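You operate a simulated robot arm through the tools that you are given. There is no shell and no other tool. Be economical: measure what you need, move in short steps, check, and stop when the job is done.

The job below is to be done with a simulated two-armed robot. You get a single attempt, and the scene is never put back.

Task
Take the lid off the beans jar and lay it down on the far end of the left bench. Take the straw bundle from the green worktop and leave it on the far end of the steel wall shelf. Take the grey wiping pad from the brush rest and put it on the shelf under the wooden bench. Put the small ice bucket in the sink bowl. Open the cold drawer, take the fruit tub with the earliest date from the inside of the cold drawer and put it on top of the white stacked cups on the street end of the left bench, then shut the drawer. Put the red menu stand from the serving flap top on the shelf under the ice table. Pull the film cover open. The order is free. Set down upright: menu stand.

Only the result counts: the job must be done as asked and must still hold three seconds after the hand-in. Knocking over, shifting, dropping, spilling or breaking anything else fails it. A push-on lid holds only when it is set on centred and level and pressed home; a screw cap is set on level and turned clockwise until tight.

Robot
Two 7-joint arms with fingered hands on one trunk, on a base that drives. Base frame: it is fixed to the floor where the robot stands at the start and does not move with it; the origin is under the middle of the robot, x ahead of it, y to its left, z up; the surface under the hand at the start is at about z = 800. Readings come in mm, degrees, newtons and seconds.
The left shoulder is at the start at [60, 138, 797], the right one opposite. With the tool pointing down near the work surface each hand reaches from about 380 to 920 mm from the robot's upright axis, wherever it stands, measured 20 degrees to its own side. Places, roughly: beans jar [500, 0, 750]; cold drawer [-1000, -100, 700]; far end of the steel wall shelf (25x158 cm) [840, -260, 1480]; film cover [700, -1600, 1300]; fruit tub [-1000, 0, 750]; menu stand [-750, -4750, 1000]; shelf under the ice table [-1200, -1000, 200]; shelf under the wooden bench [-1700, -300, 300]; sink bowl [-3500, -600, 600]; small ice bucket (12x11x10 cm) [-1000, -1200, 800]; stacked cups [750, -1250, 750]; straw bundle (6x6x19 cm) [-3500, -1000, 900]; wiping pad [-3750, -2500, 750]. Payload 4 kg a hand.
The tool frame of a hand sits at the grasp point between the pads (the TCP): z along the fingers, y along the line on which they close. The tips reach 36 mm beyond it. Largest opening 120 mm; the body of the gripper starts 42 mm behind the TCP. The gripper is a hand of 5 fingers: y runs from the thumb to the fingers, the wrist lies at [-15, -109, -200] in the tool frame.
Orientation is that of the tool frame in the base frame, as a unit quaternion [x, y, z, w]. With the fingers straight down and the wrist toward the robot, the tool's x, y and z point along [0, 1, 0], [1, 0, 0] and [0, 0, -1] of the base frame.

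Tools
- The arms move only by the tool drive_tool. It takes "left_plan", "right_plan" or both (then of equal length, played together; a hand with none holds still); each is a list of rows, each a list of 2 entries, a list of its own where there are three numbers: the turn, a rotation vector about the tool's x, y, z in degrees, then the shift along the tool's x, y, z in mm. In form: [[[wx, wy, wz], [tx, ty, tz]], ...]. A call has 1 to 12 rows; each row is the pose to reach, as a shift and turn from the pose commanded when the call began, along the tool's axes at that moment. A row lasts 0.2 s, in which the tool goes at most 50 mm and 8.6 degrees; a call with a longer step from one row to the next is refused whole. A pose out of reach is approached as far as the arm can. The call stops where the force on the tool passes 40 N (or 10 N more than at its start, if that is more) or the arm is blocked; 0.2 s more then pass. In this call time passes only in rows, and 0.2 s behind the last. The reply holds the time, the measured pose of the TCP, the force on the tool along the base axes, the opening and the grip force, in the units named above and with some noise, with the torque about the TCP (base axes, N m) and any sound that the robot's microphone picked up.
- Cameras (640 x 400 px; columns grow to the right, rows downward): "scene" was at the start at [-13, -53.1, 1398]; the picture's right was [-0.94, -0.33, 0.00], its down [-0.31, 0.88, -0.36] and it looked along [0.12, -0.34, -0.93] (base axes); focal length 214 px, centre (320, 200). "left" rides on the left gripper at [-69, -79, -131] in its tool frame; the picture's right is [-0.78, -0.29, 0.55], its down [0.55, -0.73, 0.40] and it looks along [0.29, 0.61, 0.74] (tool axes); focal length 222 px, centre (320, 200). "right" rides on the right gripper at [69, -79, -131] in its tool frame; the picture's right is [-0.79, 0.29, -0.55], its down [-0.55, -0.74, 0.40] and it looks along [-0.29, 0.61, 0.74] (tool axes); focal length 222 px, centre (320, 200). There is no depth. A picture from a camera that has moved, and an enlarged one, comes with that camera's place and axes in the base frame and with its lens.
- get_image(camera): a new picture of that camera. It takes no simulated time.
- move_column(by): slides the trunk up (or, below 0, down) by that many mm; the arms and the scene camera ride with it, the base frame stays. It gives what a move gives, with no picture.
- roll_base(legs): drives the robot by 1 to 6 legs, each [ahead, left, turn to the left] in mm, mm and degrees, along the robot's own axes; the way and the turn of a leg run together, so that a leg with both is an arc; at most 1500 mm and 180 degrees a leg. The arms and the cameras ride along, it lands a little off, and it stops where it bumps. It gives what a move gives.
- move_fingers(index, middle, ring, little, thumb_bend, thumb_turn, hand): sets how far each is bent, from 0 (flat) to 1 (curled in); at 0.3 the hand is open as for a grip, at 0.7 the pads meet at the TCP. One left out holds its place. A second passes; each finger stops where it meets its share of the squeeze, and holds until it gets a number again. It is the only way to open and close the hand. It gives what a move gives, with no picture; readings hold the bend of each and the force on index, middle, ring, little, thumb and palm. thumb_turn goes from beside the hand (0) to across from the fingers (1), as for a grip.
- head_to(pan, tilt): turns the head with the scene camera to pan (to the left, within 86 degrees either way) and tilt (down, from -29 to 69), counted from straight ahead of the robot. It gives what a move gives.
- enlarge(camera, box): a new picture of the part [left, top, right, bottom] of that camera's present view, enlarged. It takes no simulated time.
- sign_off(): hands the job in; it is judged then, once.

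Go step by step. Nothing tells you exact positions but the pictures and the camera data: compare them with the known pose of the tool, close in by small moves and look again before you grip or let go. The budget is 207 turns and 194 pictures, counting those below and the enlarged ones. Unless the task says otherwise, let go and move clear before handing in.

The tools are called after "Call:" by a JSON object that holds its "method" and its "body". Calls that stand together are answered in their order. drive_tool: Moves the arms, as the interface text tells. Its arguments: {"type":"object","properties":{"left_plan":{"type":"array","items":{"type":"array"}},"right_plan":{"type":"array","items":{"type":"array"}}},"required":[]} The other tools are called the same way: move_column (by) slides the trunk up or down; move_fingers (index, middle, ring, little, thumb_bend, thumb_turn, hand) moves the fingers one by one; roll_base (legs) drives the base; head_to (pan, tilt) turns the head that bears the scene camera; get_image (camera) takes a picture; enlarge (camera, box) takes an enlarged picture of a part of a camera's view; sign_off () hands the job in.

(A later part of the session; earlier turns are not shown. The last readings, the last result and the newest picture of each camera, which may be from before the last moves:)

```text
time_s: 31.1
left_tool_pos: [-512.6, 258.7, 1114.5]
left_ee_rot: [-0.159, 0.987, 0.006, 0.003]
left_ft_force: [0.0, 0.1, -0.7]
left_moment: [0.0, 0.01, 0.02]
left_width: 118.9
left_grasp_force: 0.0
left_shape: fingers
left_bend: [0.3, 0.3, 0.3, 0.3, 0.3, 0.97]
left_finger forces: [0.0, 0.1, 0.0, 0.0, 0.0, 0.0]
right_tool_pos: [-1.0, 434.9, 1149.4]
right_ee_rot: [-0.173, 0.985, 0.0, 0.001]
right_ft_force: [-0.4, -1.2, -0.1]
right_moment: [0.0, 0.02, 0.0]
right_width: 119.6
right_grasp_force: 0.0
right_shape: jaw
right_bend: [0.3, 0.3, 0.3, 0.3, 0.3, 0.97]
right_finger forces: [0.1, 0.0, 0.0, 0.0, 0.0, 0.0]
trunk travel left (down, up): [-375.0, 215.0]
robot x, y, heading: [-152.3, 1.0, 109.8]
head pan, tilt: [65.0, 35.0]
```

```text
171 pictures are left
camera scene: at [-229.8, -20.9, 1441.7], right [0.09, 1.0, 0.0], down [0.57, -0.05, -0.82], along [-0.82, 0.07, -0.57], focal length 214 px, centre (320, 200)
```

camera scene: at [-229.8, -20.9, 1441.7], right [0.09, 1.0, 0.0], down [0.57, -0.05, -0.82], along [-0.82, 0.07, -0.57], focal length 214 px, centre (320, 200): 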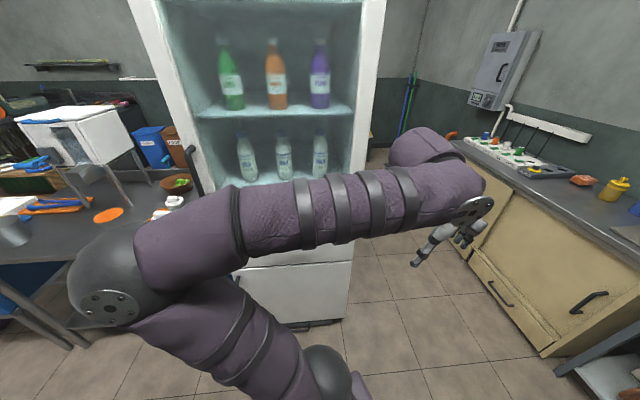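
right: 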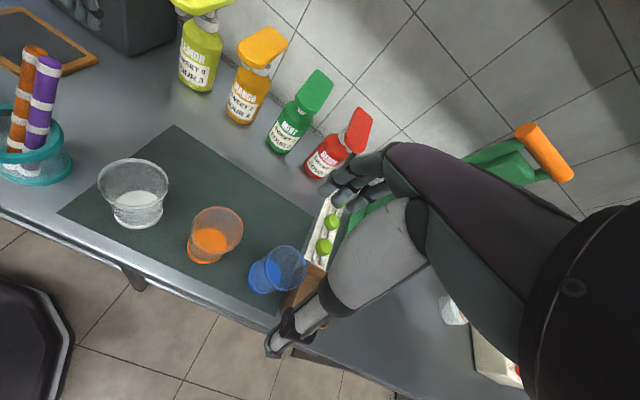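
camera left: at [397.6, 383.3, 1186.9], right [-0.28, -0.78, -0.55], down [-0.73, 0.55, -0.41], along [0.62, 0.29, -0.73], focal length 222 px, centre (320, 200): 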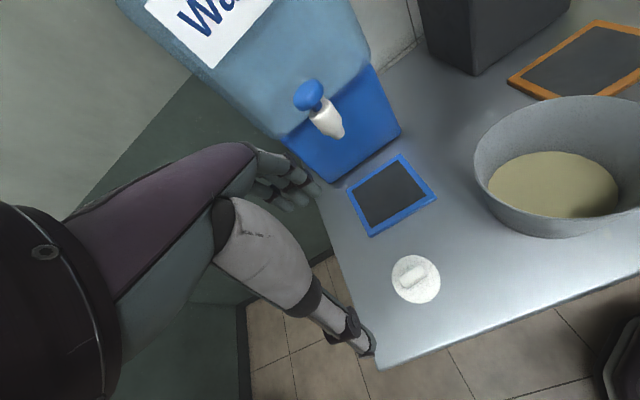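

The cold cabinet with its drawer is at x≈-800. I shift away a little and turn to face it.

Call:
{"method": "roll_base", "body": {"legs": [[0, -110, 0], [0, 0, 70]]}}

Call:
{"method": "head_to", "body": {"pan": 0, "tilt": 35}}

Call:
{"method": "get_image", "body": {"camera": "scene"}}

Call:
{"method": "head_to", "body": {"pan": 55, "tilt": 30}}

Call:
{"method": "get_image", "body": {"camera": "scene"}}

```text
time_s: 35.3
left_tool_pos: [-416.5, -205.7, 1115.0]
left_ee_rot: [-0.691, 0.723, 0.007, -0.001]
left_ft_force: [0.4, 0.3, 0.0]
left_moment: [-0.01, 0.03, 0.0]
left_width: 118.9
left_grasp_force: 0.1
left_shape: fingers
left_bend: [0.3, 0.3, 0.3, 0.3, 0.3, 0.97]
left_finger forces: [0.1, 0.0, 0.0, 0.0, 0.0, 0.0]
right_tool_pos: [-397.8, 332.7, 1150.6]
right_ee_rot: [-0.7, 0.714, 0.0, 0.0]
right_ft_force: [0.2, -0.3, 0.6]
right_moment: [-0.03, -0.02, 0.02]
right_width: 119.7
right_grasp_force: 0.1
right_shape: jaw
right_bend: [0.3, 0.3, 0.3, 0.3, 0.3, 0.97]
right_finger forces: [0.0, 0.1, 0.0, 0.0, 0.0, 0.1]
trunk travel left (down, up): [-375.0, 215.0]
robot x, y, heading: [-47.4, 38.5, 178.6]
head pan, tilt: [65.0, 35.0]
```

```text
time_s: 36.6
left_tool_pos: [-416.9, -206.7, 1115.6]
left_ee_rot: [-0.69, 0.724, 0.007, -0.002]
left_ft_force: [-0.1, -0.5, 0.2]
left_moment: [0.04, -0.06, -0.01]
left_width: 119.0
left_grasp_force: 0.0
left_shape: fingers
left_bend: [0.3, 0.3, 0.3, 0.3, 0.3, 0.97]
left_finger forces: [0.1, 0.1, 0.0, 0.0, 0.1, 0.1]
right_tool_pos: [-397.8, 332.5, 1149.5]
right_ee_rot: [-0.7, 0.714, 0.0, 0.0]
right_ft_force: [-0.7, 0.0, 0.7]
right_moment: [0.01, -0.01, 0.03]
right_width: 119.8
right_grasp_force: 0.1
right_shape: jaw
right_bend: [0.3, 0.3, 0.3, 0.3, 0.3, 0.97]
right_finger forces: [0.0, 0.0, 0.1, 0.0, 0.1, 0.0]
trunk travel left (down, up): [-375.0, 215.0]
robot x, y, heading: [-44.5, 35.9, 178.8]
head pan, tilt: [0.0, 35.0]
```

```text
170 pictures are left
camera scene: at [-105.3, 38.6, 1441.7], right [0.02, 1.0, 0.0], down [0.57, -0.01, -0.82], along [-0.82, 0.02, -0.57], focal length 214 px, centre (320, 200)
```

scene: 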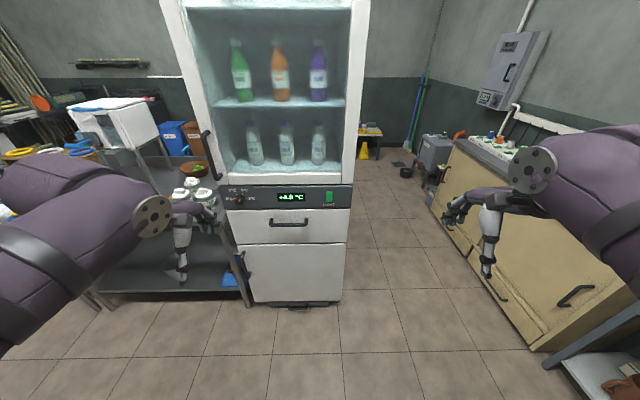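

```text
time_s: 37.9
left_tool_pos: [-416.1, -207.5, 1114.9]
left_ee_rot: [-0.69, 0.723, 0.007, 0.0]
left_ft_force: [-0.1, -1.0, -0.2]
left_moment: [-0.01, -0.02, 0.02]
left_width: 119.2
left_grasp_force: 0.1
left_shape: fingers
left_bend: [0.3, 0.3, 0.3, 0.3, 0.3, 0.97]
left_finger forces: [0.1, 0.0, 0.0, 0.0, 0.1, 0.1]
right_tool_pos: [-397.8, 331.2, 1150.0]
right_ee_rot: [-0.7, 0.714, 0.0, 0.001]
right_ft_force: [-0.3, 1.0, -0.1]
right_moment: [-0.03, -0.01, 0.02]
right_width: 120.0
right_grasp_force: 0.0
right_shape: jaw
right_bend: [0.3, 0.3, 0.3, 0.3, 0.3, 0.97]
right_finger forces: [0.1, 0.0, 0.0, 0.1, 0.1, 0.0]
trunk travel left (down, up): [-375.0, 215.0]
robot x, y, heading: [-45.1, 40.4, 178.9]
head pan, tilt: [55.0, 30.0]
```

```text
169 pictures are left
camera scene: at [-70.6, -36.0, 1449.5], right [-0.81, 0.59, 0.0], down [0.29, 0.4, -0.87], along [-0.51, -0.7, -0.5], focal length 214 px, centre (320, 200)
```

scene: 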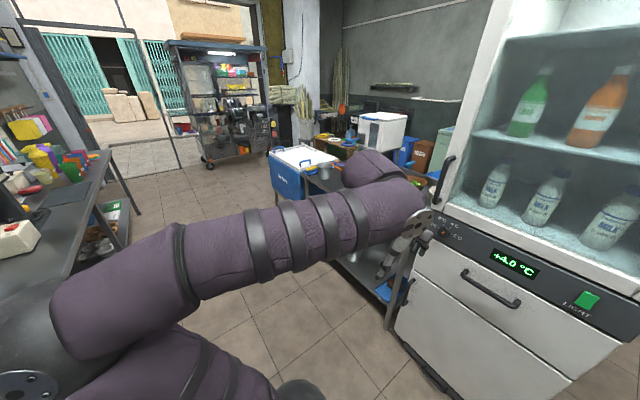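

The upper drawer below the +4.0 °C panel has a horizontal bar handle near (-870, -85, 775). I zoom to measure it.

Call:
{"method": "head_to", "body": {"pan": 0, "tilt": 40}}

Call:
{"method": "enlarge", "body": {"camera": "scene", "box": [200, 130, 400, 255]}}

Call:
{"method": "get_image", "body": {"camera": "left"}}

```text
time_s: 39.1
left_tool_pos: [-416.9, -205.5, 1115.9]
left_ee_rot: [-0.69, 0.724, 0.006, -0.002]
left_ft_force: [0.9, -0.6, 0.7]
left_moment: [-0.02, 0.03, 0.02]
left_width: 119.0
left_grasp_force: 0.1
left_shape: fingers
left_bend: [0.3, 0.3, 0.3, 0.3, 0.3, 0.97]
left_finger forces: [0.2, 0.0, 0.1, 0.0, 0.0, 0.0]
right_tool_pos: [-397.4, 333.3, 1149.3]
right_ee_rot: [-0.7, 0.714, 0.0, 0.0]
right_ft_force: [0.2, 0.6, 0.0]
right_moment: [-0.01, -0.02, -0.01]
right_width: 120.0
right_grasp_force: 0.0
right_shape: jaw
right_bend: [0.3, 0.3, 0.3, 0.3, 0.3, 0.97]
right_finger forces: [0.0, 0.1, 0.1, 0.0, 0.0, 0.1]
trunk travel left (down, up): [-375.0, 215.0]
robot x, y, heading: [-44.2, 41.1, 179.1]
head pan, tilt: [0.0, 40.0]
```

```text
3.20 times, centred on (300, 192) of scene
camera zoom: at [-102.3, 38.6, 1434.2], right [0.02, 1.0, 0.0], down [0.64, -0.01, -0.77], along [-0.77, 0.01, -0.64], focal length 686 px, centre (384, 224)
```

zoom: 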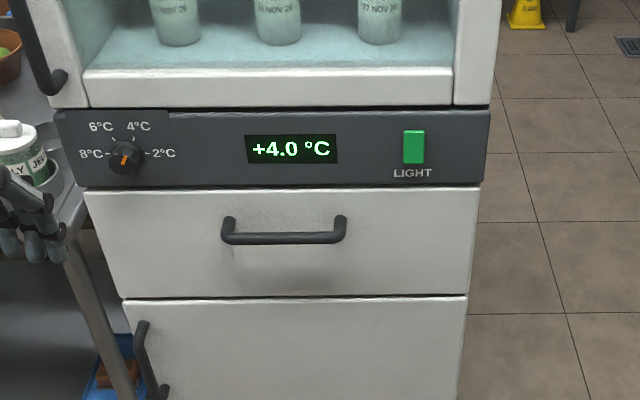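

```text
167 pictures are left
camera left: at [-332.3, -141.7, 1244.6], right [0.32, 0.77, -0.55], down [0.7, -0.58, -0.41], along [-0.63, -0.25, -0.73], focal length 222 px, centre (320, 200)
```

left: 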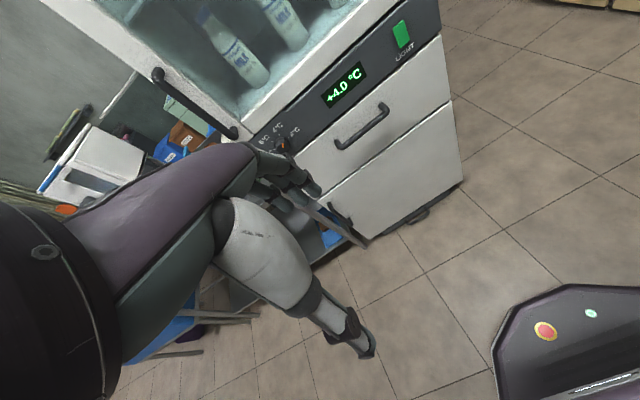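

The handle is at about (-818, -90, 818). I swing the left hand to point forward (fingers up, thumb below) in front of it.

Call:
{"method": "drive_tool", "body": {"left_plan": [[[-8.2, 0, 0], [-10, 22, 27]], [[-16.4, 0, 0], [-20, 44, 54]], [[-24.6, 0, 0], [-30, 66, 81]], [[-32.8, 0, 0], [-40, 88, 108]], [[-41, 0, 0], [-50, 110, 135]], [[-49.2, 0, 0], [-60, 132, 162]], [[-57.4, 0, 0], [-70, 154, 189]], [[-65.6, 0, 0], [-80, 176, 216]], [[-73.8, 0, 0], [-90, 198, 243]], [[-82, 0, 0], [-100, 220, 270]], [[-90, 0, 0], [-108, 240, 297]]]}}

Call:
{"method": "get_image", "body": {"camera": "left"}}

Call:
{"method": "get_image", "body": {"camera": "scene"}}

```text
time_s: 41.7
left_tool_pos: [-656.2, -184.8, 1095.8]
left_ee_rot: [-0.497, 0.204, 0.676, -0.504]
left_ft_force: [0.4, -0.5, 0.4]
left_moment: [-0.03, -0.03, 0.0]
left_width: 119.3
left_grasp_force: 0.0
left_shape: fingers
left_bend: [0.3, 0.3, 0.3, 0.3, 0.3, 0.97]
left_finger forces: [0.0, 0.0, 0.0, 0.1, 0.0, 0.0]
left hand out of reach, approached as far as the arm can: row 5, 6, 7, 8
right_tool_pos: [-395.7, 332.5, 1150.5]
right_ee_rot: [-0.701, 0.714, 0.001, 0.0]
right_ft_force: [0.8, -1.0, 0.4]
right_moment: [0.08, 0.07, -0.01]
right_width: 119.9
right_grasp_force: 0.1
right_shape: jaw
right_bend: [0.3, 0.3, 0.3, 0.3, 0.3, 0.97]
right_finger forces: [0.0, 0.0, 0.0, 0.1, 0.0, 0.0]
trunk travel left (down, up): [-375.0, 215.0]
robot x, y, heading: [-45.7, 35.3, 179.0]
head pan, tilt: [0.0, 40.0]
stopped in row 11 (left hand): the arm was blocked; the commanded pose is now the measured one
```

```text
166 pictures are left
camera left: at [-578.2, -60.9, 1010.4], right [-0.62, 0.69, 0.37], down [-0.7, -0.28, -0.66], along [-0.35, -0.67, 0.65], focal length 222 px, centre (320, 200)
```

left: 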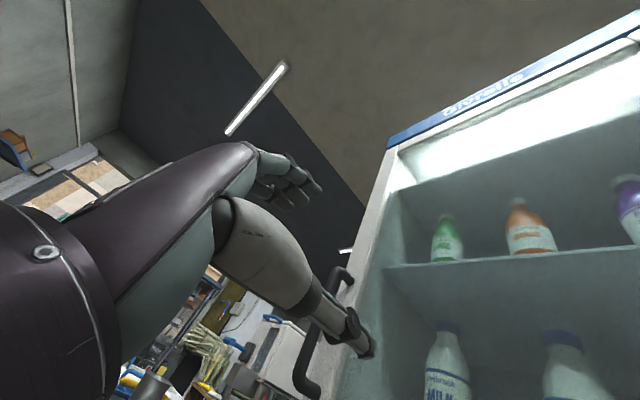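

```text
165 pictures are left
camera scene: at [-101.4, 38.4, 1434.2], right [0.02, 1.0, 0.0], down [0.64, -0.01, -0.77], along [-0.77, 0.02, -0.64], focal length 214 px, centre (320, 200)
```

scene: 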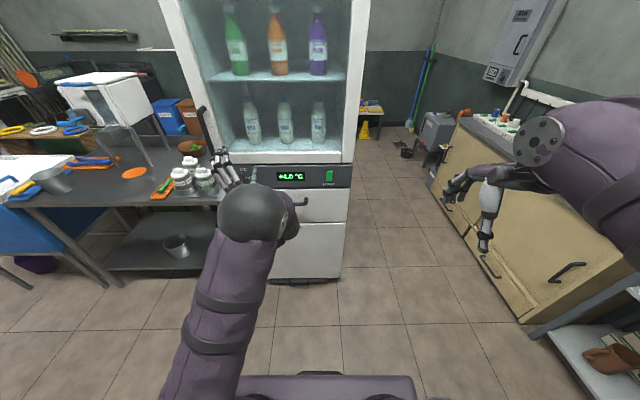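

The arm took an odd posture but the hand already points roughly forward. I correct its orientation while moving down and toward the drawer.

Call:
{"method": "drive_tool", "body": {"left_plan": [[[4.7, -1.2, 4.5], [-6, -21, -5]], [[9.3, -2.4, 9], [-12, -42, -10]], [[14, -3.6, 13.6], [-18, -63, -15]], [[18.6, -4.8, 18.1], [-24, -84, -21]], [[23.3, -5.9, 22.7], [-30, -106, -26]], [[28, -7.1, 27.2], [-35, -127, -31]]]}}

Call:
{"method": "get_image", "body": {"camera": "scene"}}

```text
time_s: 43.1
left_tool_pos: [-690.0, -93.4, 999.0]
left_ee_rot: [-0.5, 0.502, 0.499, -0.5]
left_ft_force: [-0.1, -0.1, -0.5]
left_moment: [-0.04, -0.02, 0.01]
left_width: 119.2
left_grasp_force: 0.0
left_shape: fingers
left_bend: [0.3, 0.3, 0.3, 0.3, 0.3, 0.97]
left_finger forces: [0.0, 0.0, 0.0, 0.0, 0.0, 0.0]
right_tool_pos: [-398.3, 334.0, 1149.1]
right_ee_rot: [-0.7, 0.714, 0.001, -0.001]
right_ft_force: [-0.2, -1.1, -0.3]
right_moment: [0.01, -0.01, 0.03]
right_width: 120.0
right_grasp_force: 0.0
right_shape: jaw
right_bend: [0.3, 0.3, 0.3, 0.3, 0.3, 0.97]
right_finger forces: [0.1, 0.0, 0.0, 0.0, 0.1, 0.0]
trunk travel left (down, up): [-375.0, 215.0]
robot x, y, heading: [-42.8, 36.2, 179.1]
head pan, tilt: [0.0, 40.0]
```

```text
164 pictures are left
camera scene: at [-102.3, 38.8, 1434.1], right [0.02, 1.0, 0.0], down [0.64, -0.01, -0.77], along [-0.77, 0.01, -0.64], focal length 214 px, centre (320, 200)
```

scene: 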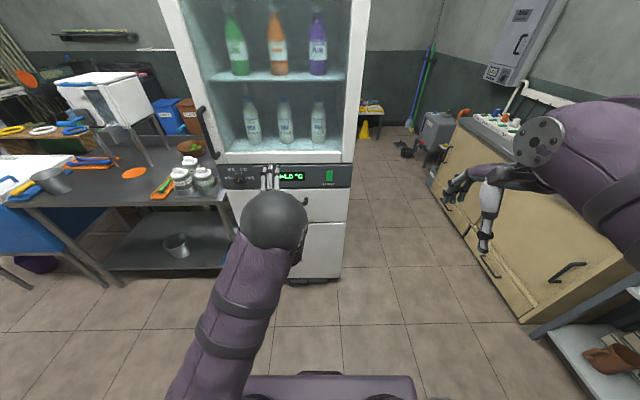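

Orientation is right. Now down to handle height.

Call:
{"method": "drive_tool", "body": {"left_plan": [[[0, 0, 0], [0, -40, 0]], [[0, 0, 0], [0, -80, 0]], [[0, 0, 0], [0, -120, 5]], [[0, 0, 0], [0, -155, 10]], [[0, 0, 0], [0, -181, 20]]]}}

Call:
{"method": "get_image", "body": {"camera": "left"}}

Call:
{"method": "get_image", "body": {"camera": "scene"}}

```text
time_s: 44.3
left_tool_pos: [-710.2, -94.6, 817.4]
left_ee_rot: [0.501, -0.5, -0.499, 0.5]
left_ft_force: [0.2, 0.9, 0.5]
left_moment: [-0.03, 0.0, 0.01]
left_width: 119.3
left_grasp_force: 0.0
left_shape: fingers
left_bend: [0.3, 0.3, 0.3, 0.3, 0.3, 0.97]
left_finger forces: [0.0, 0.0, 0.1, 0.0, 0.0, 0.0]
right_tool_pos: [-397.1, 333.2, 1149.4]
right_ee_rot: [-0.7, 0.714, 0.0, 0.0]
right_ft_force: [0.1, -0.6, 0.2]
right_moment: [0.04, 0.01, 0.04]
right_width: 119.8
right_grasp_force: 0.0
right_shape: jaw
right_bend: [0.3, 0.3, 0.3, 0.3, 0.3, 0.97]
right_finger forces: [0.1, 0.0, 0.0, 0.0, 0.0, 0.1]
trunk travel left (down, up): [-375.0, 215.0]
robot x, y, heading: [-47.4, 38.7, 178.8]
head pan, tilt: [0.0, 40.0]
```

```text
163 pictures are left
camera left: at [-578.9, -25.3, 737.6], right [-0.55, 0.78, -0.29], down [-0.4, -0.55, -0.74], along [-0.74, -0.29, 0.61], focal length 222 px, centre (320, 200)
```

left: 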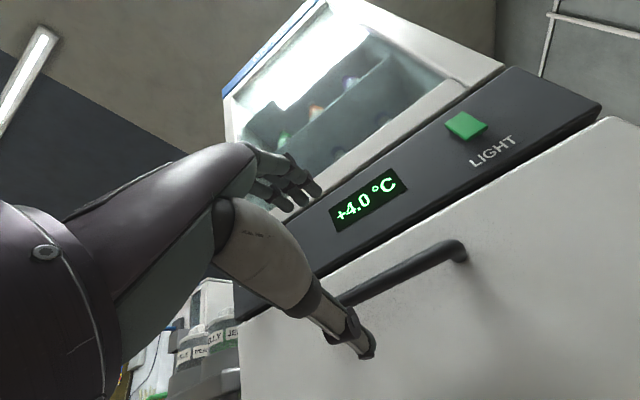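

```text
162 pictures are left
camera scene: at [-102.5, 38.7, 1434.2], right [0.02, 1.0, 0.0], down [0.64, -0.01, -0.77], along [-0.77, 0.01, -0.64], focal length 214 px, centre (320, 200)
```

scene: 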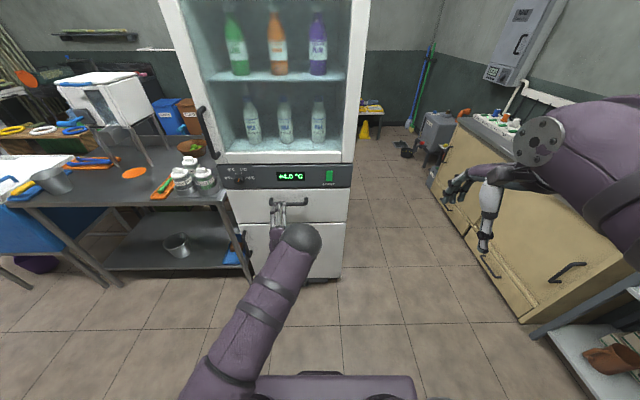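

From close up the bar sits nearer z≈795. I lower a bit and advance toward it.

Call:
{"method": "drive_tool", "body": {"left_plan": [[[0, 0, 0], [0, -20, 20]], [[0, 0, 0], [0, -20, 50]], [[0, 0, 0], [0, -20, 75]]]}}

Call:
{"method": "get_image", "body": {"camera": "left"}}

Call:
{"method": "enlarge", "body": {"camera": "scene", "box": [220, 150, 360, 238]}}

```text
time_s: 45.1
left_tool_pos: [-783.3, -94.4, 798.5]
left_ee_rot: [0.501, -0.501, -0.498, 0.5]
left_ft_force: [0.5, 0.2, 0.1]
left_moment: [0.01, -0.01, 0.02]
left_width: 119.5
left_grasp_force: 0.0
left_shape: fingers
left_bend: [0.3, 0.3, 0.3, 0.3, 0.3, 0.97]
left_finger forces: [0.0, 0.0, 0.0, 0.0, 0.1, 0.1]
right_tool_pos: [-397.5, 333.1, 1148.7]
right_ee_rot: [-0.7, 0.714, 0.001, 0.001]
right_ft_force: [0.2, -0.2, 0.0]
right_moment: [0.02, 0.0, 0.02]
right_width: 120.2
right_grasp_force: 0.0
right_shape: jaw
right_bend: [0.3, 0.3, 0.3, 0.3, 0.3, 0.97]
right_finger forces: [0.1, 0.0, 0.0, 0.1, 0.0, 0.0]
trunk travel left (down, up): [-375.0, 215.0]
robot x, y, heading: [-47.7, 35.4, 178.8]
head pan, tilt: [0.0, 40.0]
```

```text
161 pictures are left
camera left: at [-651.6, -25.2, 719.0], right [-0.55, 0.78, -0.29], down [-0.4, -0.55, -0.74], along [-0.74, -0.29, 0.61], focal length 222 px, centre (320, 200)
```

left: 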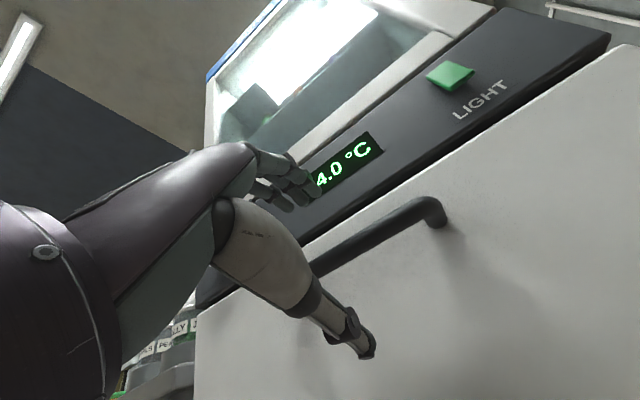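

```text
4.55 times, centred on (290, 194) of scene
camera zoom: at [-102.4, 38.7, 1434.1], right [0.02, 1.0, 0.0], down [0.64, -0.01, -0.77], along [-0.77, 0.01, -0.64], focal length 975 px, centre (456, 227)
```

zoom: 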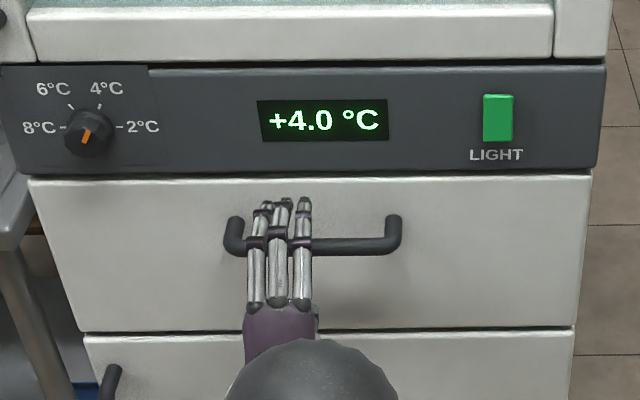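

Bar at x≈-822, z≈791. I advance so the bar lies between the pads and close.

Call:
{"method": "drive_tool", "body": {"left_plan": [[[0, 0, 0], [0, -7, 15]], [[0, 0, 0], [0, -7, 30]]]}}

Call:
{"method": "move_fingers", "body": {"hand": "left", "index": 0.75, "middle": 0.75, "ring": 0.75, "little": 0.75, "thumb_bend": 0.75}}

Call:
{"method": "get_image", "body": {"camera": "left"}}

```text
time_s: 45.7
left_tool_pos: [-814.0, -95.0, 791.2]
left_ee_rot: [-0.5, 0.502, 0.499, -0.499]
left_ft_force: [0.1, -1.3, -0.8]
left_moment: [0.01, 0.02, 0.03]
left_width: 119.1
left_grasp_force: 0.1
left_shape: fingers
left_bend: [0.3, 0.3, 0.3, 0.3, 0.3, 0.97]
left_finger forces: [0.0, 0.0, 0.0, 0.0, 0.0, 0.0]
right_tool_pos: [-397.5, 332.9, 1150.0]
right_ee_rot: [-0.7, 0.714, 0.0, 0.0]
right_ft_force: [0.5, -0.4, -0.3]
right_moment: [0.02, -0.03, 0.01]
right_width: 119.9
right_grasp_force: 0.1
right_shape: jaw
right_bend: [0.3, 0.3, 0.3, 0.3, 0.3, 0.97]
right_finger forces: [0.0, 0.0, 0.1, 0.0, 0.0, 0.1]
trunk travel left (down, up): [-375.0, 215.0]
robot x, y, heading: [-44.0, 33.5, 178.9]
head pan, tilt: [0.0, 40.0]
```

```text
time_s: 46.7
left_tool_pos: [-812.9, -94.5, 796.2]
left_ee_rot: [0.498, -0.5, -0.501, 0.501]
left_ft_force: [-1.8, -0.3, 27.9]
left_moment: [-0.94, 0.28, 0.13]
left_width: 0.0
left_grasp_force: 13.0
left_shape: fingers
left_bend: [0.73, 0.74, 0.73, 0.73, 0.72, 0.97]
left_finger forces: [0.1, 3.6, 8.2, 14.5, 0.1, 0.0]
right_tool_pos: [-395.7, 333.3, 1150.4]
right_ee_rot: [-0.7, 0.714, 0.001, -0.001]
right_ft_force: [-0.4, -0.1, -0.4]
right_moment: [-0.01, 0.02, 0.01]
right_width: 119.8
right_grasp_force: 0.0
right_shape: jaw
right_bend: [0.3, 0.3, 0.3, 0.3, 0.3, 0.97]
right_finger forces: [0.1, 0.0, 0.0, 0.0, 0.1, 0.0]
trunk travel left (down, up): [-375.0, 215.0]
robot x, y, heading: [-45.2, 40.9, 178.9]
head pan, tilt: [0.0, 40.0]
```

```text
159 pictures are left
camera left: at [-682.2, -24.0, 714.5], right [-0.55, 0.78, -0.29], down [-0.4, -0.55, -0.73], along [-0.73, -0.28, 0.62], focal length 222 px, centre (320, 200)
```

left: 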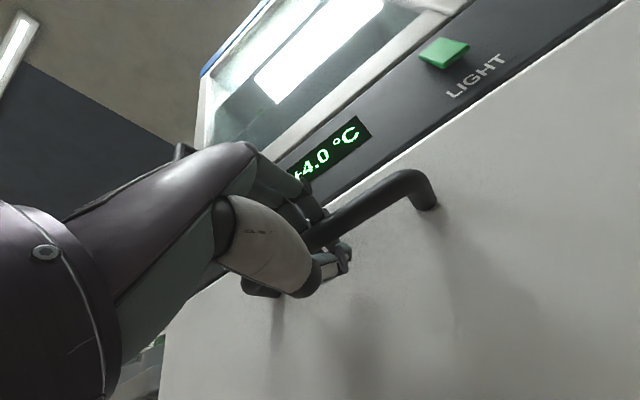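

The fingers hook over the bar. I pull gently.

Call:
{"method": "drive_tool", "body": {"left_plan": [[[0, 0, 0], [0, 3, -20]], [[0, 0, 0], [0, 3, -45]], [[0, 0, 0], [0, 3, -70]]]}}

Call:
{"method": "get_image", "body": {"camera": "scene"}}

```text
time_s: 47.5
left_tool_pos: [-741.6, -92.1, 793.5]
left_ee_rot: [-0.501, 0.503, 0.499, -0.498]
left_ft_force: [4.5, -0.3, 11.3]
left_moment: [-0.54, 0.04, -0.16]
left_width: 0.0
left_grasp_force: 5.8
left_shape: fingers
left_bend: [0.74, 0.75, 0.75, 0.73, 0.73, 0.97]
left_finger forces: [0.1, 0.0, 1.1, 9.8, 0.0, 0.1]
right_tool_pos: [-396.7, 334.4, 1150.1]
right_ee_rot: [-0.701, 0.714, 0.001, -0.002]
right_ft_force: [-0.7, 0.4, 0.1]
right_moment: [-0.02, -0.01, 0.04]
right_width: 120.0
right_grasp_force: 0.0
right_shape: jaw
right_bend: [0.3, 0.3, 0.3, 0.3, 0.3, 0.97]
right_finger forces: [0.0, 0.1, 0.0, 0.0, 0.1, 0.0]
trunk travel left (down, up): [-375.0, 215.0]
robot x, y, heading: [-46.6, 40.2, 178.9]
head pan, tilt: [0.0, 40.0]
```

```text
158 pictures are left
camera scene: at [-101.3, 39.2, 1433.9], right [0.02, 1.0, 0.0], down [0.64, -0.01, -0.77], along [-0.77, 0.01, -0.64], focal length 214 px, centre (320, 200)
```

scene: 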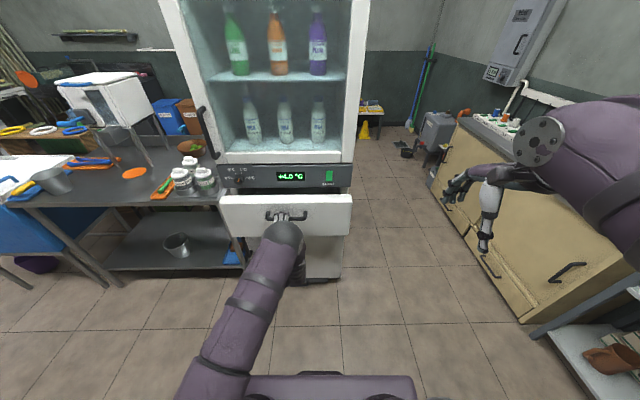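

The drawer is opening. I continue pulling.

Call:
{"method": "drive_tool", "body": {"left_plan": [[[0, 0, 0], [0, 0, -25]], [[0, 0, 0], [0, 0, -50]], [[0, 0, 0], [0, 0, -75]], [[0, 0, 0], [0, 0, -100]], [[0, 0, 0], [0, 0, -125]], [[0, 0, 0], [0, 0, -150]], [[0, 0, 0], [0, 0, -175]], [[0, 0, 0], [0, 0, -200]]]}}

Call:
{"method": "get_image", "body": {"camera": "scene"}}

```text
time_s: 49.3
left_tool_pos: [-542.9, -93.3, 795.0]
left_ee_rot: [-0.5, 0.501, 0.5, -0.5]
left_ft_force: [2.4, -1.7, 8.4]
left_moment: [-0.43, -0.24, -0.42]
left_width: 0.0
left_grasp_force: 14.9
left_shape: fingers
left_bend: [0.74, 0.75, 0.75, 0.73, 0.73, 0.97]
left_finger forces: [0.0, 0.0, 1.4, 12.0, 16.8, 0.0]
right_tool_pos: [-398.0, 332.2, 1150.0]
right_ee_rot: [-0.7, 0.714, 0.001, -0.001]
right_ft_force: [0.3, 0.2, -0.8]
right_moment: [-0.03, 0.0, -0.01]
right_width: 119.9
right_grasp_force: 0.1
right_shape: jaw
right_bend: [0.3, 0.3, 0.3, 0.3, 0.3, 0.97]
right_finger forces: [0.0, 0.1, 0.0, 0.0, 0.1, 0.0]
trunk travel left (down, up): [-375.0, 215.0]
robot x, y, heading: [-41.3, 39.0, 178.9]
head pan, tilt: [0.0, 40.0]
```

```text
157 pictures are left
camera scene: at [-101.6, 38.8, 1434.2], right [0.02, 1.0, 0.0], down [0.64, -0.01, -0.77], along [-0.77, 0.01, -0.64], focal length 214 px, centre (320, 200)
```

scene: 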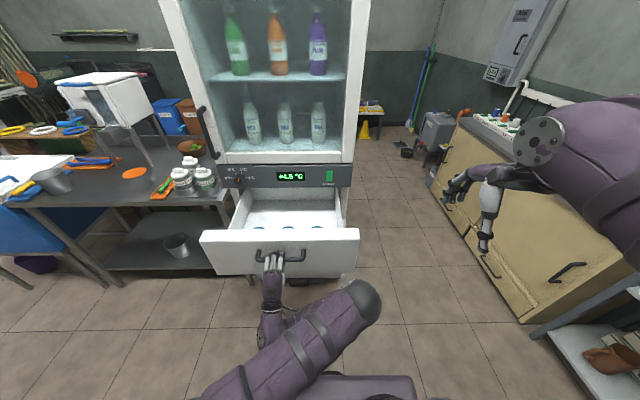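

The drawer is open with three tubs near its front. I release the handle, back off, and look inside.

Call:
{"method": "move_fingers", "body": {"hand": "left", "index": 0.3, "middle": 0.3, "ring": 0.3, "little": 0.3, "thumb_bend": 0.3}}

Call:
{"method": "drive_tool", "body": {"left_plan": [[[0, 0, 0], [0, 0, -30]], [[0, 0, 0], [10, 0, -60]]]}}

Call:
{"method": "head_to", "body": {"pan": 0, "tilt": 50}}

Call:
{"method": "enlarge", "body": {"camera": "scene", "box": [200, 120, 400, 245]}}

```text
time_s: 50.3
left_tool_pos: [-543.8, -92.7, 794.6]
left_ee_rot: [-0.5, 0.501, 0.499, -0.5]
left_ft_force: [-0.3, -0.4, 0.6]
left_moment: [0.0, -0.02, -0.01]
left_width: 118.9
left_grasp_force: 0.1
left_shape: fingers
left_bend: [0.3, 0.3, 0.3, 0.3, 0.3, 0.97]
left_finger forces: [0.0, 0.1, 0.0, 0.0, 0.0, 0.0]
right_tool_pos: [-398.2, 333.2, 1149.7]
right_ee_rot: [-0.7, 0.714, 0.0, -0.001]
right_ft_force: [0.0, -0.3, 0.1]
right_moment: [0.06, 0.0, 0.02]
right_width: 119.9
right_grasp_force: 0.1
right_shape: jaw
right_bend: [0.3, 0.3, 0.3, 0.3, 0.3, 0.97]
right_finger forces: [0.0, 0.0, 0.0, 0.0, 0.0, 0.0]
trunk travel left (down, up): [-375.0, 215.0]
robot x, y, heading: [-46.3, 36.5, 178.8]
head pan, tilt: [0.0, 40.0]
```

```text
time_s: 50.9
left_tool_pos: [-483.8, -101.7, 794.5]
left_ee_rot: [0.5, -0.5, -0.499, 0.5]
left_ft_force: [-0.1, 0.4, 0.4]
left_moment: [0.01, 0.01, 0.02]
left_width: 118.9
left_grasp_force: 0.1
left_shape: fingers
left_bend: [0.3, 0.3, 0.3, 0.3, 0.3, 0.97]
left_finger forces: [0.1, 0.1, 0.0, 0.0, 0.0, 0.1]
right_tool_pos: [-397.4, 332.5, 1149.7]
right_ee_rot: [-0.7, 0.714, -0.001, 0.0]
right_ft_force: [0.1, -0.7, 0.7]
right_moment: [0.02, -0.02, -0.02]
right_width: 120.0
right_grasp_force: 0.0
right_shape: jaw
right_bend: [0.3, 0.3, 0.3, 0.3, 0.3, 0.97]
right_finger forces: [0.0, 0.0, 0.0, 0.0, 0.0, 0.0]
trunk travel left (down, up): [-375.0, 215.0]
robot x, y, heading: [-48.4, 37.2, 178.7]
head pan, tilt: [0.0, 40.0]
```

```text
time_s: 51.6
left_tool_pos: [-484.5, -103.2, 793.8]
left_ee_rot: [-0.5, 0.501, 0.499, -0.499]
left_ft_force: [0.6, -0.2, 1.1]
left_moment: [0.02, -0.02, -0.02]
left_width: 118.7
left_grasp_force: 0.1
left_shape: fingers
left_bend: [0.3, 0.3, 0.3, 0.3, 0.3, 0.97]
left_finger forces: [0.0, 0.0, 0.1, 0.1, 0.0, 0.0]
right_tool_pos: [-397.3, 333.1, 1150.5]
right_ee_rot: [-0.7, 0.714, 0.0, 0.0]
right_ft_force: [-0.3, -0.1, 0.1]
right_moment: [-0.01, -0.02, 0.0]
right_width: 119.9
right_grasp_force: 0.0
right_shape: jaw
right_bend: [0.3, 0.3, 0.3, 0.3, 0.3, 0.97]
right_finger forces: [0.1, 0.0, 0.1, 0.0, 0.0, 0.1]
trunk travel left (down, up): [-375.0, 215.0]
robot x, y, heading: [-45.4, 35.4, 178.9]
head pan, tilt: [0.0, 50.0]
```

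```text
3.20 times, centred on (300, 182) of scene
camera zoom: at [-94.3, 38.7, 1420.0], right [0.02, 1.0, 0.0], down [0.77, -0.01, -0.64], along [-0.64, 0.01, -0.77], focal length 686 px, centre (384, 256)
```

zoom: 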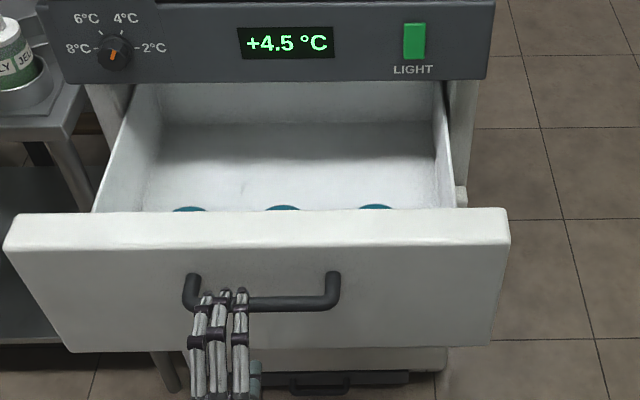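

I bring the right hand camera over the open drawer to read the tubs.

Call:
{"method": "drive_tool", "body": {"right_plan": [[[0, 0, 0], [30, 20, 5]], [[0, 0, 0], [60, 40, 10]], [[0, 0, 0], [90, 65, 15]], [[0, 0, 0], [120, 90, 20]], [[0, 0, 0], [150, 120, 25]], [[0, 0, 0], [180, 150, 30]], [[0, 0, 0], [210, 180, 40]], [[0, 0, 0], [240, 210, 50]], [[0, 0, 0], [260, 230, 60]]]}}

Call:
{"method": "get_image", "body": {"camera": "right"}}

```text
time_s: 53.6
left_tool_pos: [-485.5, -101.9, 794.3]
left_ee_rot: [-0.5, 0.501, 0.499, -0.5]
left_ft_force: [0.4, -0.4, -0.3]
left_moment: [-0.03, 0.0, -0.01]
left_width: 118.7
left_grasp_force: 0.0
left_shape: fingers
left_bend: [0.3, 0.3, 0.3, 0.3, 0.3, 0.97]
left_finger forces: [0.0, 0.1, 0.0, 0.1, 0.0, 0.1]
right_tool_pos: [-632.8, 78.5, 1089.1]
right_ee_rot: [-0.7, 0.714, -0.001, -0.001]
right_ft_force: [-0.1, 0.6, 0.1]
right_moment: [0.02, 0.0, 0.01]
right_width: 119.9
right_grasp_force: 0.0
right_shape: jaw
right_bend: [0.3, 0.3, 0.3, 0.3, 0.3, 0.97]
right_finger forces: [0.0, 0.0, 0.1, 0.1, 0.0, 0.0]
trunk travel left (down, up): [-375.0, 215.0]
robot x, y, heading: [-44.8, 38.6, 179.0]
head pan, tilt: [0.0, 50.0]
```

```text
155 pictures are left
camera right: at [-554.5, 7.6, 1219.0], right [-0.27, 0.79, 0.55], down [0.75, 0.54, -0.4], along [-0.61, 0.3, -0.74], focal length 222 px, centre (320, 200)
```

right: 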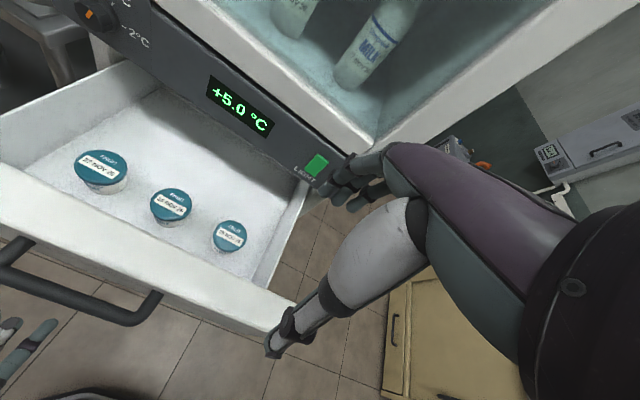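

Call:
{"method": "enlarge", "body": {"camera": "right", "box": [60, 140, 156, 200]}}

Call:
{"method": "enlarge", "body": {"camera": "right", "box": [140, 175, 260, 250]}}

```text
6.67 times, centred on (108, 170) of right
camera zoom: at [-554.5, 7.6, 1219.0], right [-0.27, 0.79, 0.55], down [0.75, 0.54, -0.4], along [-0.61, 0.3, -0.74], focal length 1481 px, centre (1733, 400)
```

zoom: 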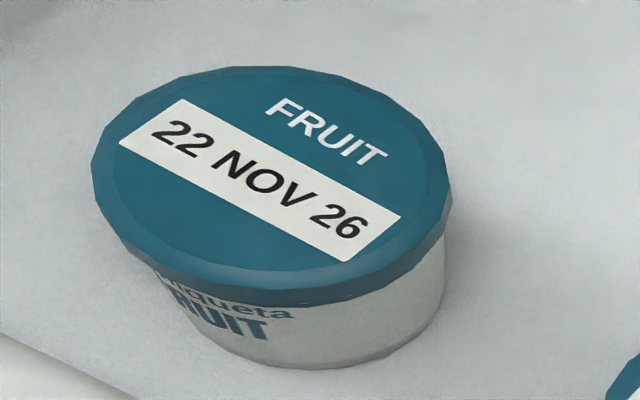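

```text
5.33 times, centred on (200, 212) of right
camera zoom: at [-554.5, 7.6, 1219.0], right [-0.27, 0.79, 0.55], down [0.75, 0.54, -0.4], along [-0.61, 0.3, -0.74], focal length 1185 px, centre (960, 133)
```

zoom: 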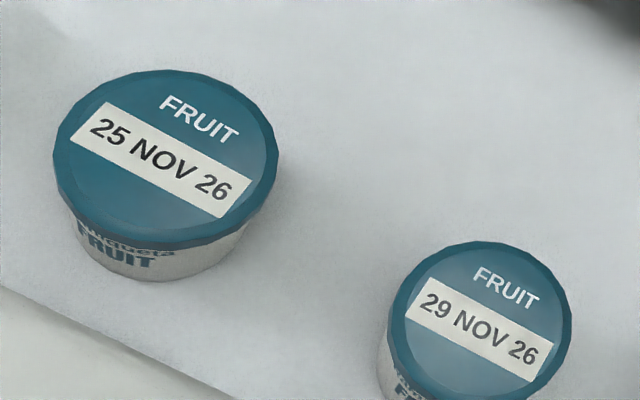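

22 NOV 26 is earliest: the tub on the robot's left, near (-745, -228, ~705-740). I raise the left hand (pointing forward) and withdraw the right.

Call:
{"method": "drive_tool", "body": {"left_plan": [[[0, 0, 0], [0, 35, 0]], [[0, 0, 0], [0, 70, 10]], [[0, 0, 0], [0, 105, 30]], [[0, 0, 0], [0, 140, 60]], [[0, 0, 0], [0, 170, 95]], [[0, 0, 0], [0, 190, 130]]], "right_plan": [[[0, 0, 0], [-25, -30, -10]], [[0, 0, 0], [-60, -60, -20]], [[0, 0, 0], [-100, -90, -30]], [[0, 0, 0], [-140, -120, -40]], [[0, 0, 0], [-170, -150, -50]], [[0, 0, 0], [-200, -185, -60]]]}}

Call:
{"method": "drive_tool", "body": {"left_plan": [[[8.2, 0, 0], [10, 0, 8]], [[16.4, 0, 0], [20, 0, 16]], [[24.6, 0, 0], [30, 0, 24]], [[32.8, 0, 0], [40, 0, 32]], [[41, 0, 0], [50, 0, 40]], [[49.2, 0, 0], [60, 0, 48]], [[57.4, 0, 0], [70, 0, 56]], [[65.6, 0, 0], [80, 0, 64]], [[73.8, 0, 0], [90, 0, 72]], [[82, 0, 0], [100, 0, 80]], [[90, 0, 0], [115, 0, 88]]]}}

Call:
{"method": "get_image", "body": {"camera": "left"}}

Call:
{"method": "get_image", "body": {"camera": "scene"}}

```text
refused: row 3 steps farther than a row can; nothing moved
```

```text
time_s: 55.6
left_tool_pos: [-532.1, -151.7, 732.5]
left_ee_rot: [0.715, -0.639, -0.159, 0.236]
left_ft_force: [1.5, 3.0, 36.3]
left_moment: [-0.14, 2.78, -0.26]
left_width: 176.6
left_grasp_force: 18.2
left_shape: fingers
left_bend: [0.0, 0.3, 0.3, 0.3, 0.3, 0.97]
left_finger forces: [36.4, 0.0, 0.0, 0.0, 0.0, 0.0]
left hand out of reach, approached as far as the arm can: row 5, 6, 7, 8, 9
right_tool_pos: [-630.4, 78.2, 1088.4]
right_ee_rot: [-0.702, 0.713, -0.001, 0.0]
right_ft_force: [-0.4, 0.4, -0.5]
right_moment: [0.0, -0.02, -0.03]
right_width: 119.7
right_grasp_force: 0.0
right_shape: jaw
right_bend: [0.3, 0.3, 0.3, 0.3, 0.3, 0.97]
right_finger forces: [0.0, 0.0, 0.0, 0.0, 0.0, 0.0]
trunk travel left (down, up): [-375.0, 215.0]
robot x, y, heading: [-47.8, 36.2, 179.1]
head pan, tilt: [0.0, 50.0]
stopped in row 9 (left hand): the force on the tool passed its limit at 62 N (the readings are from after the stop); the commanded pose is now the measured one
```

```text
152 pictures are left
camera left: at [-406.3, -60.5, 793.4], right [-0.15, 0.72, -0.67], down [0.48, -0.54, -0.69], along [-0.86, -0.43, -0.27], focal length 222 px, centre (320, 200)
```

left: 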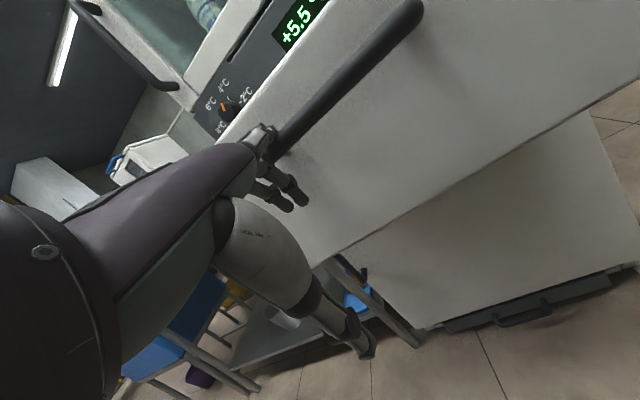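

```text
151 pictures are left
camera scene: at [-92.7, 39.9, 1420.8], right [0.02, 1.0, 0.0], down [0.76, -0.01, -0.64], along [-0.64, 0.01, -0.77], focal length 214 px, centre (320, 200)
```

scene: 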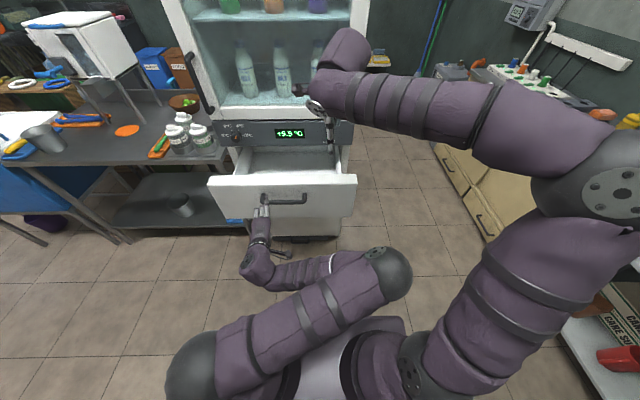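

I mistakenly chained calls and the index finger pushed under the handle. I back the base slightly to free it, with the drawer unaffected.

Call:
{"method": "roll_base", "body": {"legs": [[-90, 0, 0]]}}

Call:
{"method": "get_image", "body": {"camera": "scene"}}

```text
time_s: 56.7
left_tool_pos: [-444.9, -154.3, 727.2]
left_ee_rot: [0.716, -0.64, -0.155, 0.233]
left_ft_force: [-14.6, 2.3, 31.8]
left_moment: [-0.09, 1.53, -0.1]
left_width: 183.7
left_grasp_force: 16.9
left_shape: fingers
left_bend: [0.0, 0.3, 0.3, 0.3, 0.3, 0.97]
left_finger forces: [34.4, 0.0, 0.1, 0.0, 0.1, 0.0]
right_tool_pos: [-544.1, 75.7, 1086.2]
right_ee_rot: [-0.701, 0.713, -0.002, 0.001]
right_ft_force: [0.4, -0.3, 0.3]
right_moment: [-0.04, 0.0, -0.01]
right_width: 120.0
right_grasp_force: 0.0
right_shape: jaw
right_bend: [0.3, 0.3, 0.3, 0.3, 0.3, 0.97]
right_finger forces: [0.0, 0.0, 0.0, 0.0, 0.0, 0.0]
trunk travel left (down, up): [-375.0, 215.0]
robot x, y, heading: [41.4, 34.1, 178.7]
head pan, tilt: [0.0, 50.0]
```

```text
150 pictures are left
camera scene: at [-6.6, 37.1, 1420.1], right [0.02, 1.0, 0.0], down [0.77, -0.02, -0.64], along [-0.64, 0.01, -0.77], focal length 214 px, centre (320, 200)
```

scene: 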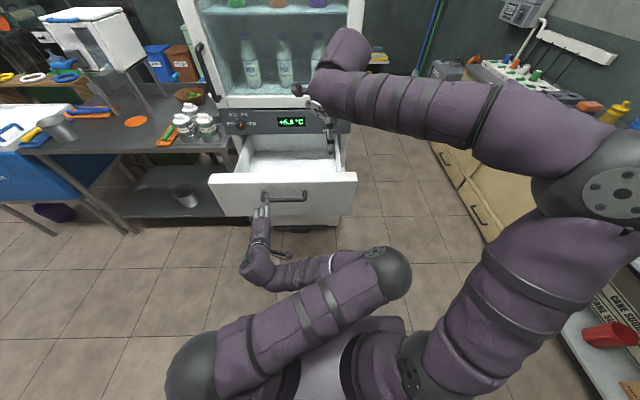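

The drawer followed, so the index is still hooked behind the bar. I lower the hand to unhook.

Call:
{"method": "drive_tool", "body": {"left_plan": [[[0, 0, 0], [-2, -13, 21]], [[0, 0, 0], [-4, -27, 42]], [[0, 0, 0], [-6, -40, 63]]]}}

Call:
{"method": "get_image", "body": {"camera": "left"}}

```text
time_s: 57.2
left_tool_pos: [-449.7, -155.2, 714.2]
left_ee_rot: [0.713, -0.636, -0.169, 0.243]
left_ft_force: [-4.2, 0.9, 30.3]
left_moment: [0.02, 2.03, -0.03]
left_width: 192.2
left_grasp_force: 15.7
left_shape: fingers
left_bend: [0.0, 0.3, 0.3, 0.3, 0.3, 0.97]
left_finger forces: [31.4, 0.1, 0.0, 0.0, 0.0, 0.0]
right_tool_pos: [-542.5, 76.4, 1088.5]
right_ee_rot: [-0.701, 0.713, -0.001, 0.001]
right_ft_force: [0.6, 0.6, 1.0]
right_moment: [-0.04, 0.04, -0.01]
right_width: 119.7
right_grasp_force: 0.0
right_shape: jaw
right_bend: [0.3, 0.3, 0.3, 0.3, 0.3, 0.97]
right_finger forces: [0.1, 0.0, 0.0, 0.0, 0.0, 0.0]
trunk travel left (down, up): [-375.0, 215.0]
robot x, y, heading: [38.4, 39.0, 179.1]
head pan, tilt: [0.0, 50.0]
stopped in row 2 (left hand): the force on the tool passed its limit at 50 N (the readings are from after the stop); the commanded pose is now the measured one
```

```text
149 pictures are left
camera left: at [-322.4, -62.6, 770.5], right [-0.17, 0.73, -0.67], down [0.46, -0.54, -0.7], along [-0.87, -0.42, -0.24], focal length 222 px, centre (320, 200)
```

left: 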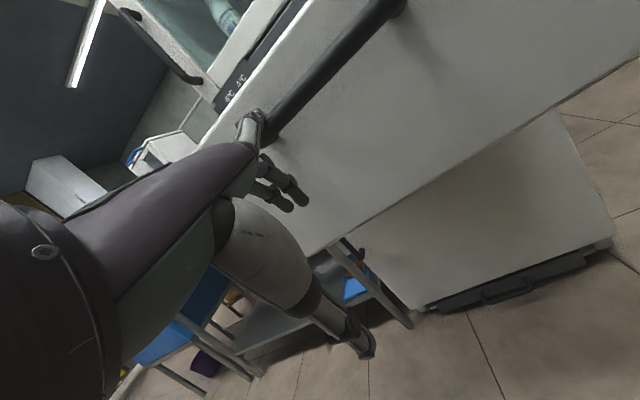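

The index lies over the bar, so I need to go up instead.

Call:
{"method": "drive_tool", "body": {"left_plan": [[[0, 0, 0], [2, 16, -25]], [[0, 0, 0], [4, 32, -50]], [[0, 0, 0], [6, 48, -75]]]}}

Call:
{"method": "get_image", "body": {"camera": "scene"}}

```text
time_s: 58.0
left_tool_pos: [-448.3, -153.9, 738.9]
left_ee_rot: [0.713, -0.637, -0.166, 0.24]
left_ft_force: [-8.9, 2.4, 28.4]
left_moment: [-0.17, 1.71, -0.2]
left_width: 173.2
left_grasp_force: 14.4
left_shape: fingers
left_bend: [0.0, 0.3, 0.3, 0.3, 0.3, 0.97]
left_finger forces: [29.2, 0.1, 0.0, 0.0, 0.1, 0.1]
left hand out of reach, approached as far as the arm can: row 2, 3
right_tool_pos: [-543.2, 76.7, 1088.1]
right_ee_rot: [-0.701, 0.713, 0.0, 0.001]
right_ft_force: [0.2, -0.1, 0.2]
right_moment: [-0.03, -0.02, 0.0]
right_width: 119.8
right_grasp_force: 0.1
right_shape: jaw
right_bend: [0.3, 0.3, 0.3, 0.3, 0.3, 0.97]
right_finger forces: [0.1, 0.1, 0.0, 0.0, 0.0, 0.0]
trunk travel left (down, up): [-375.0, 215.0]
robot x, y, heading: [44.2, 37.6, 178.7]
head pan, tilt: [0.0, 50.0]
```

```text
148 pictures are left
camera scene: at [-6.5, 37.5, 1420.1], right [0.02, 1.0, 0.0], down [0.77, -0.02, -0.64], along [-0.64, 0.01, -0.77], focal length 214 px, centre (320, 200)
```

scene: 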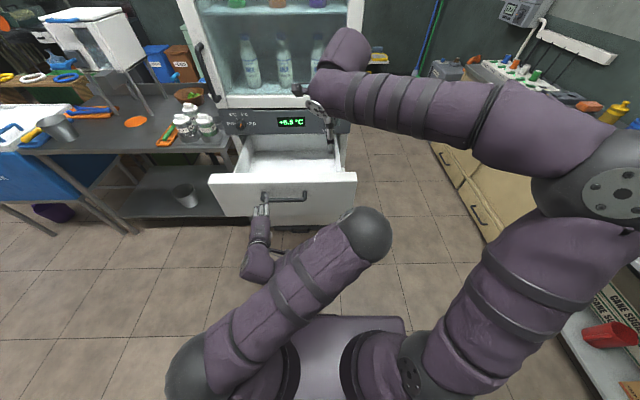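

I raise the trunk to lift the finger clear of the bar.

Call:
{"method": "move_column", "body": {"by": 100}}

Call:
{"method": "get_image", "body": {"camera": "left"}}

```text
time_s: 59.3
left_tool_pos: [-448.2, -155.2, 836.3]
left_ee_rot: [0.714, -0.638, -0.163, 0.238]
left_ft_force: [-0.8, -0.1, -1.2]
left_moment: [0.03, 0.02, -0.01]
left_width: 134.8
left_grasp_force: 0.1
left_shape: fingers
left_bend: [0.21, 0.3, 0.3, 0.3, 0.3, 0.97]
left_finger forces: [0.0, 0.1, 0.0, 0.0, 0.0, 0.0]
right_tool_pos: [-544.5, 75.8, 1187.0]
right_ee_rot: [-0.7, 0.714, -0.001, 0.001]
right_ft_force: [0.7, 0.7, 0.4]
right_moment: [-0.01, 0.0, -0.01]
right_width: 119.8
right_grasp_force: 0.1
right_shape: jaw
right_bend: [0.3, 0.3, 0.3, 0.3, 0.3, 0.97]
right_finger forces: [0.1, 0.1, 0.0, 0.0, 0.0, 0.0]
trunk travel left (down, up): [-475.0, 115.0]
robot x, y, heading: [40.0, 34.9, 179.0]
head pan, tilt: [0.0, 50.0]
```

```text
147 pictures are left
camera left: at [-320.5, -63.1, 896.1], right [-0.16, 0.72, -0.67], down [0.47, -0.54, -0.69], along [-0.87, -0.42, -0.26], focal length 222 px, centre (320, 200)
```

left: 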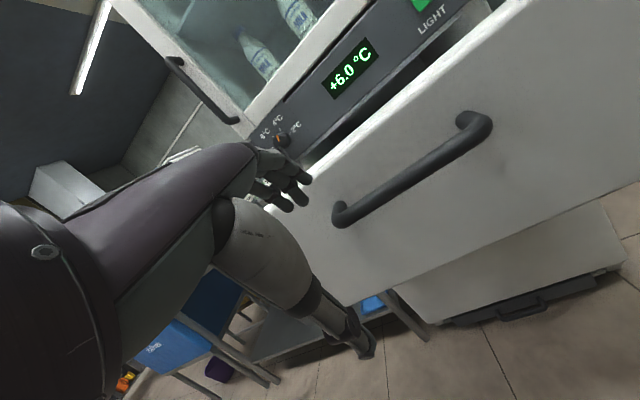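

Freed. Now I lift the left hand over the drawer and turn it fingers-down.

Call:
{"method": "drive_tool", "body": {"left_plan": [[[0, 0, 0], [10, 28, -14]], [[4, -1, 1], [20, 56, -28]], [[10, -2, 2], [32, 90, -40]], [[18, -3.2, 3.3], [44, 124, -50]], [[26, -4.7, 4.8], [57, 157, -60]], [[32.9, -6.1, 6.3], [69, 188, -69]]]}}

Call:
{"method": "get_image", "body": {"camera": "left"}}

```text
time_s: 60.7
left_tool_pos: [-558.7, -229.7, 1002.6]
left_ee_rot: [-0.707, 0.707, 0.0, -0.001]
left_ft_force: [0.6, -0.4, -0.6]
left_moment: [0.0, -0.03, -0.01]
left_width: 134.9
left_grasp_force: 0.0
left_shape: fingers
left_bend: [0.21, 0.3, 0.3, 0.3, 0.3, 0.97]
left_finger forces: [0.1, 0.0, 0.1, 0.1, 0.0, 0.0]
right_tool_pos: [-544.8, 75.6, 1186.3]
right_ee_rot: [-0.701, 0.714, 0.0, 0.002]
right_ft_force: [-0.3, -0.3, 0.6]
right_moment: [0.0, 0.0, -0.02]
right_width: 119.8
right_grasp_force: 0.0
right_shape: jaw
right_bend: [0.3, 0.3, 0.3, 0.3, 0.3, 0.97]
right_finger forces: [0.0, 0.1, 0.0, 0.1, 0.1, 0.1]
trunk travel left (down, up): [-475.0, 115.0]
robot x, y, heading: [41.4, 34.3, 178.8]
head pan, tilt: [0.0, 50.0]
```

```text
146 pictures are left
camera left: at [-479.3, -159.7, 1132.5], right [0.29, 0.78, -0.55], down [0.73, -0.55, -0.4], along [-0.61, -0.29, -0.74], focal length 222 px, centre (320, 200)
```

left: 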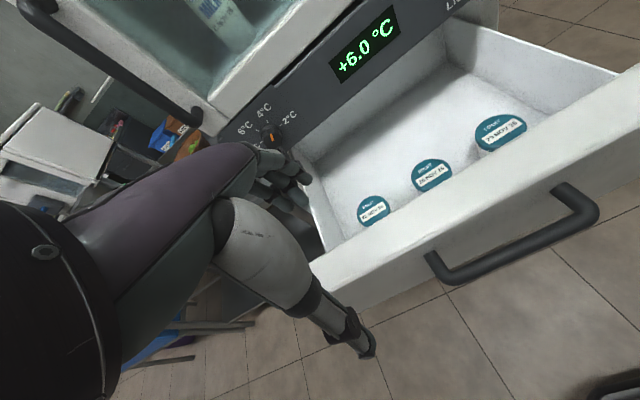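

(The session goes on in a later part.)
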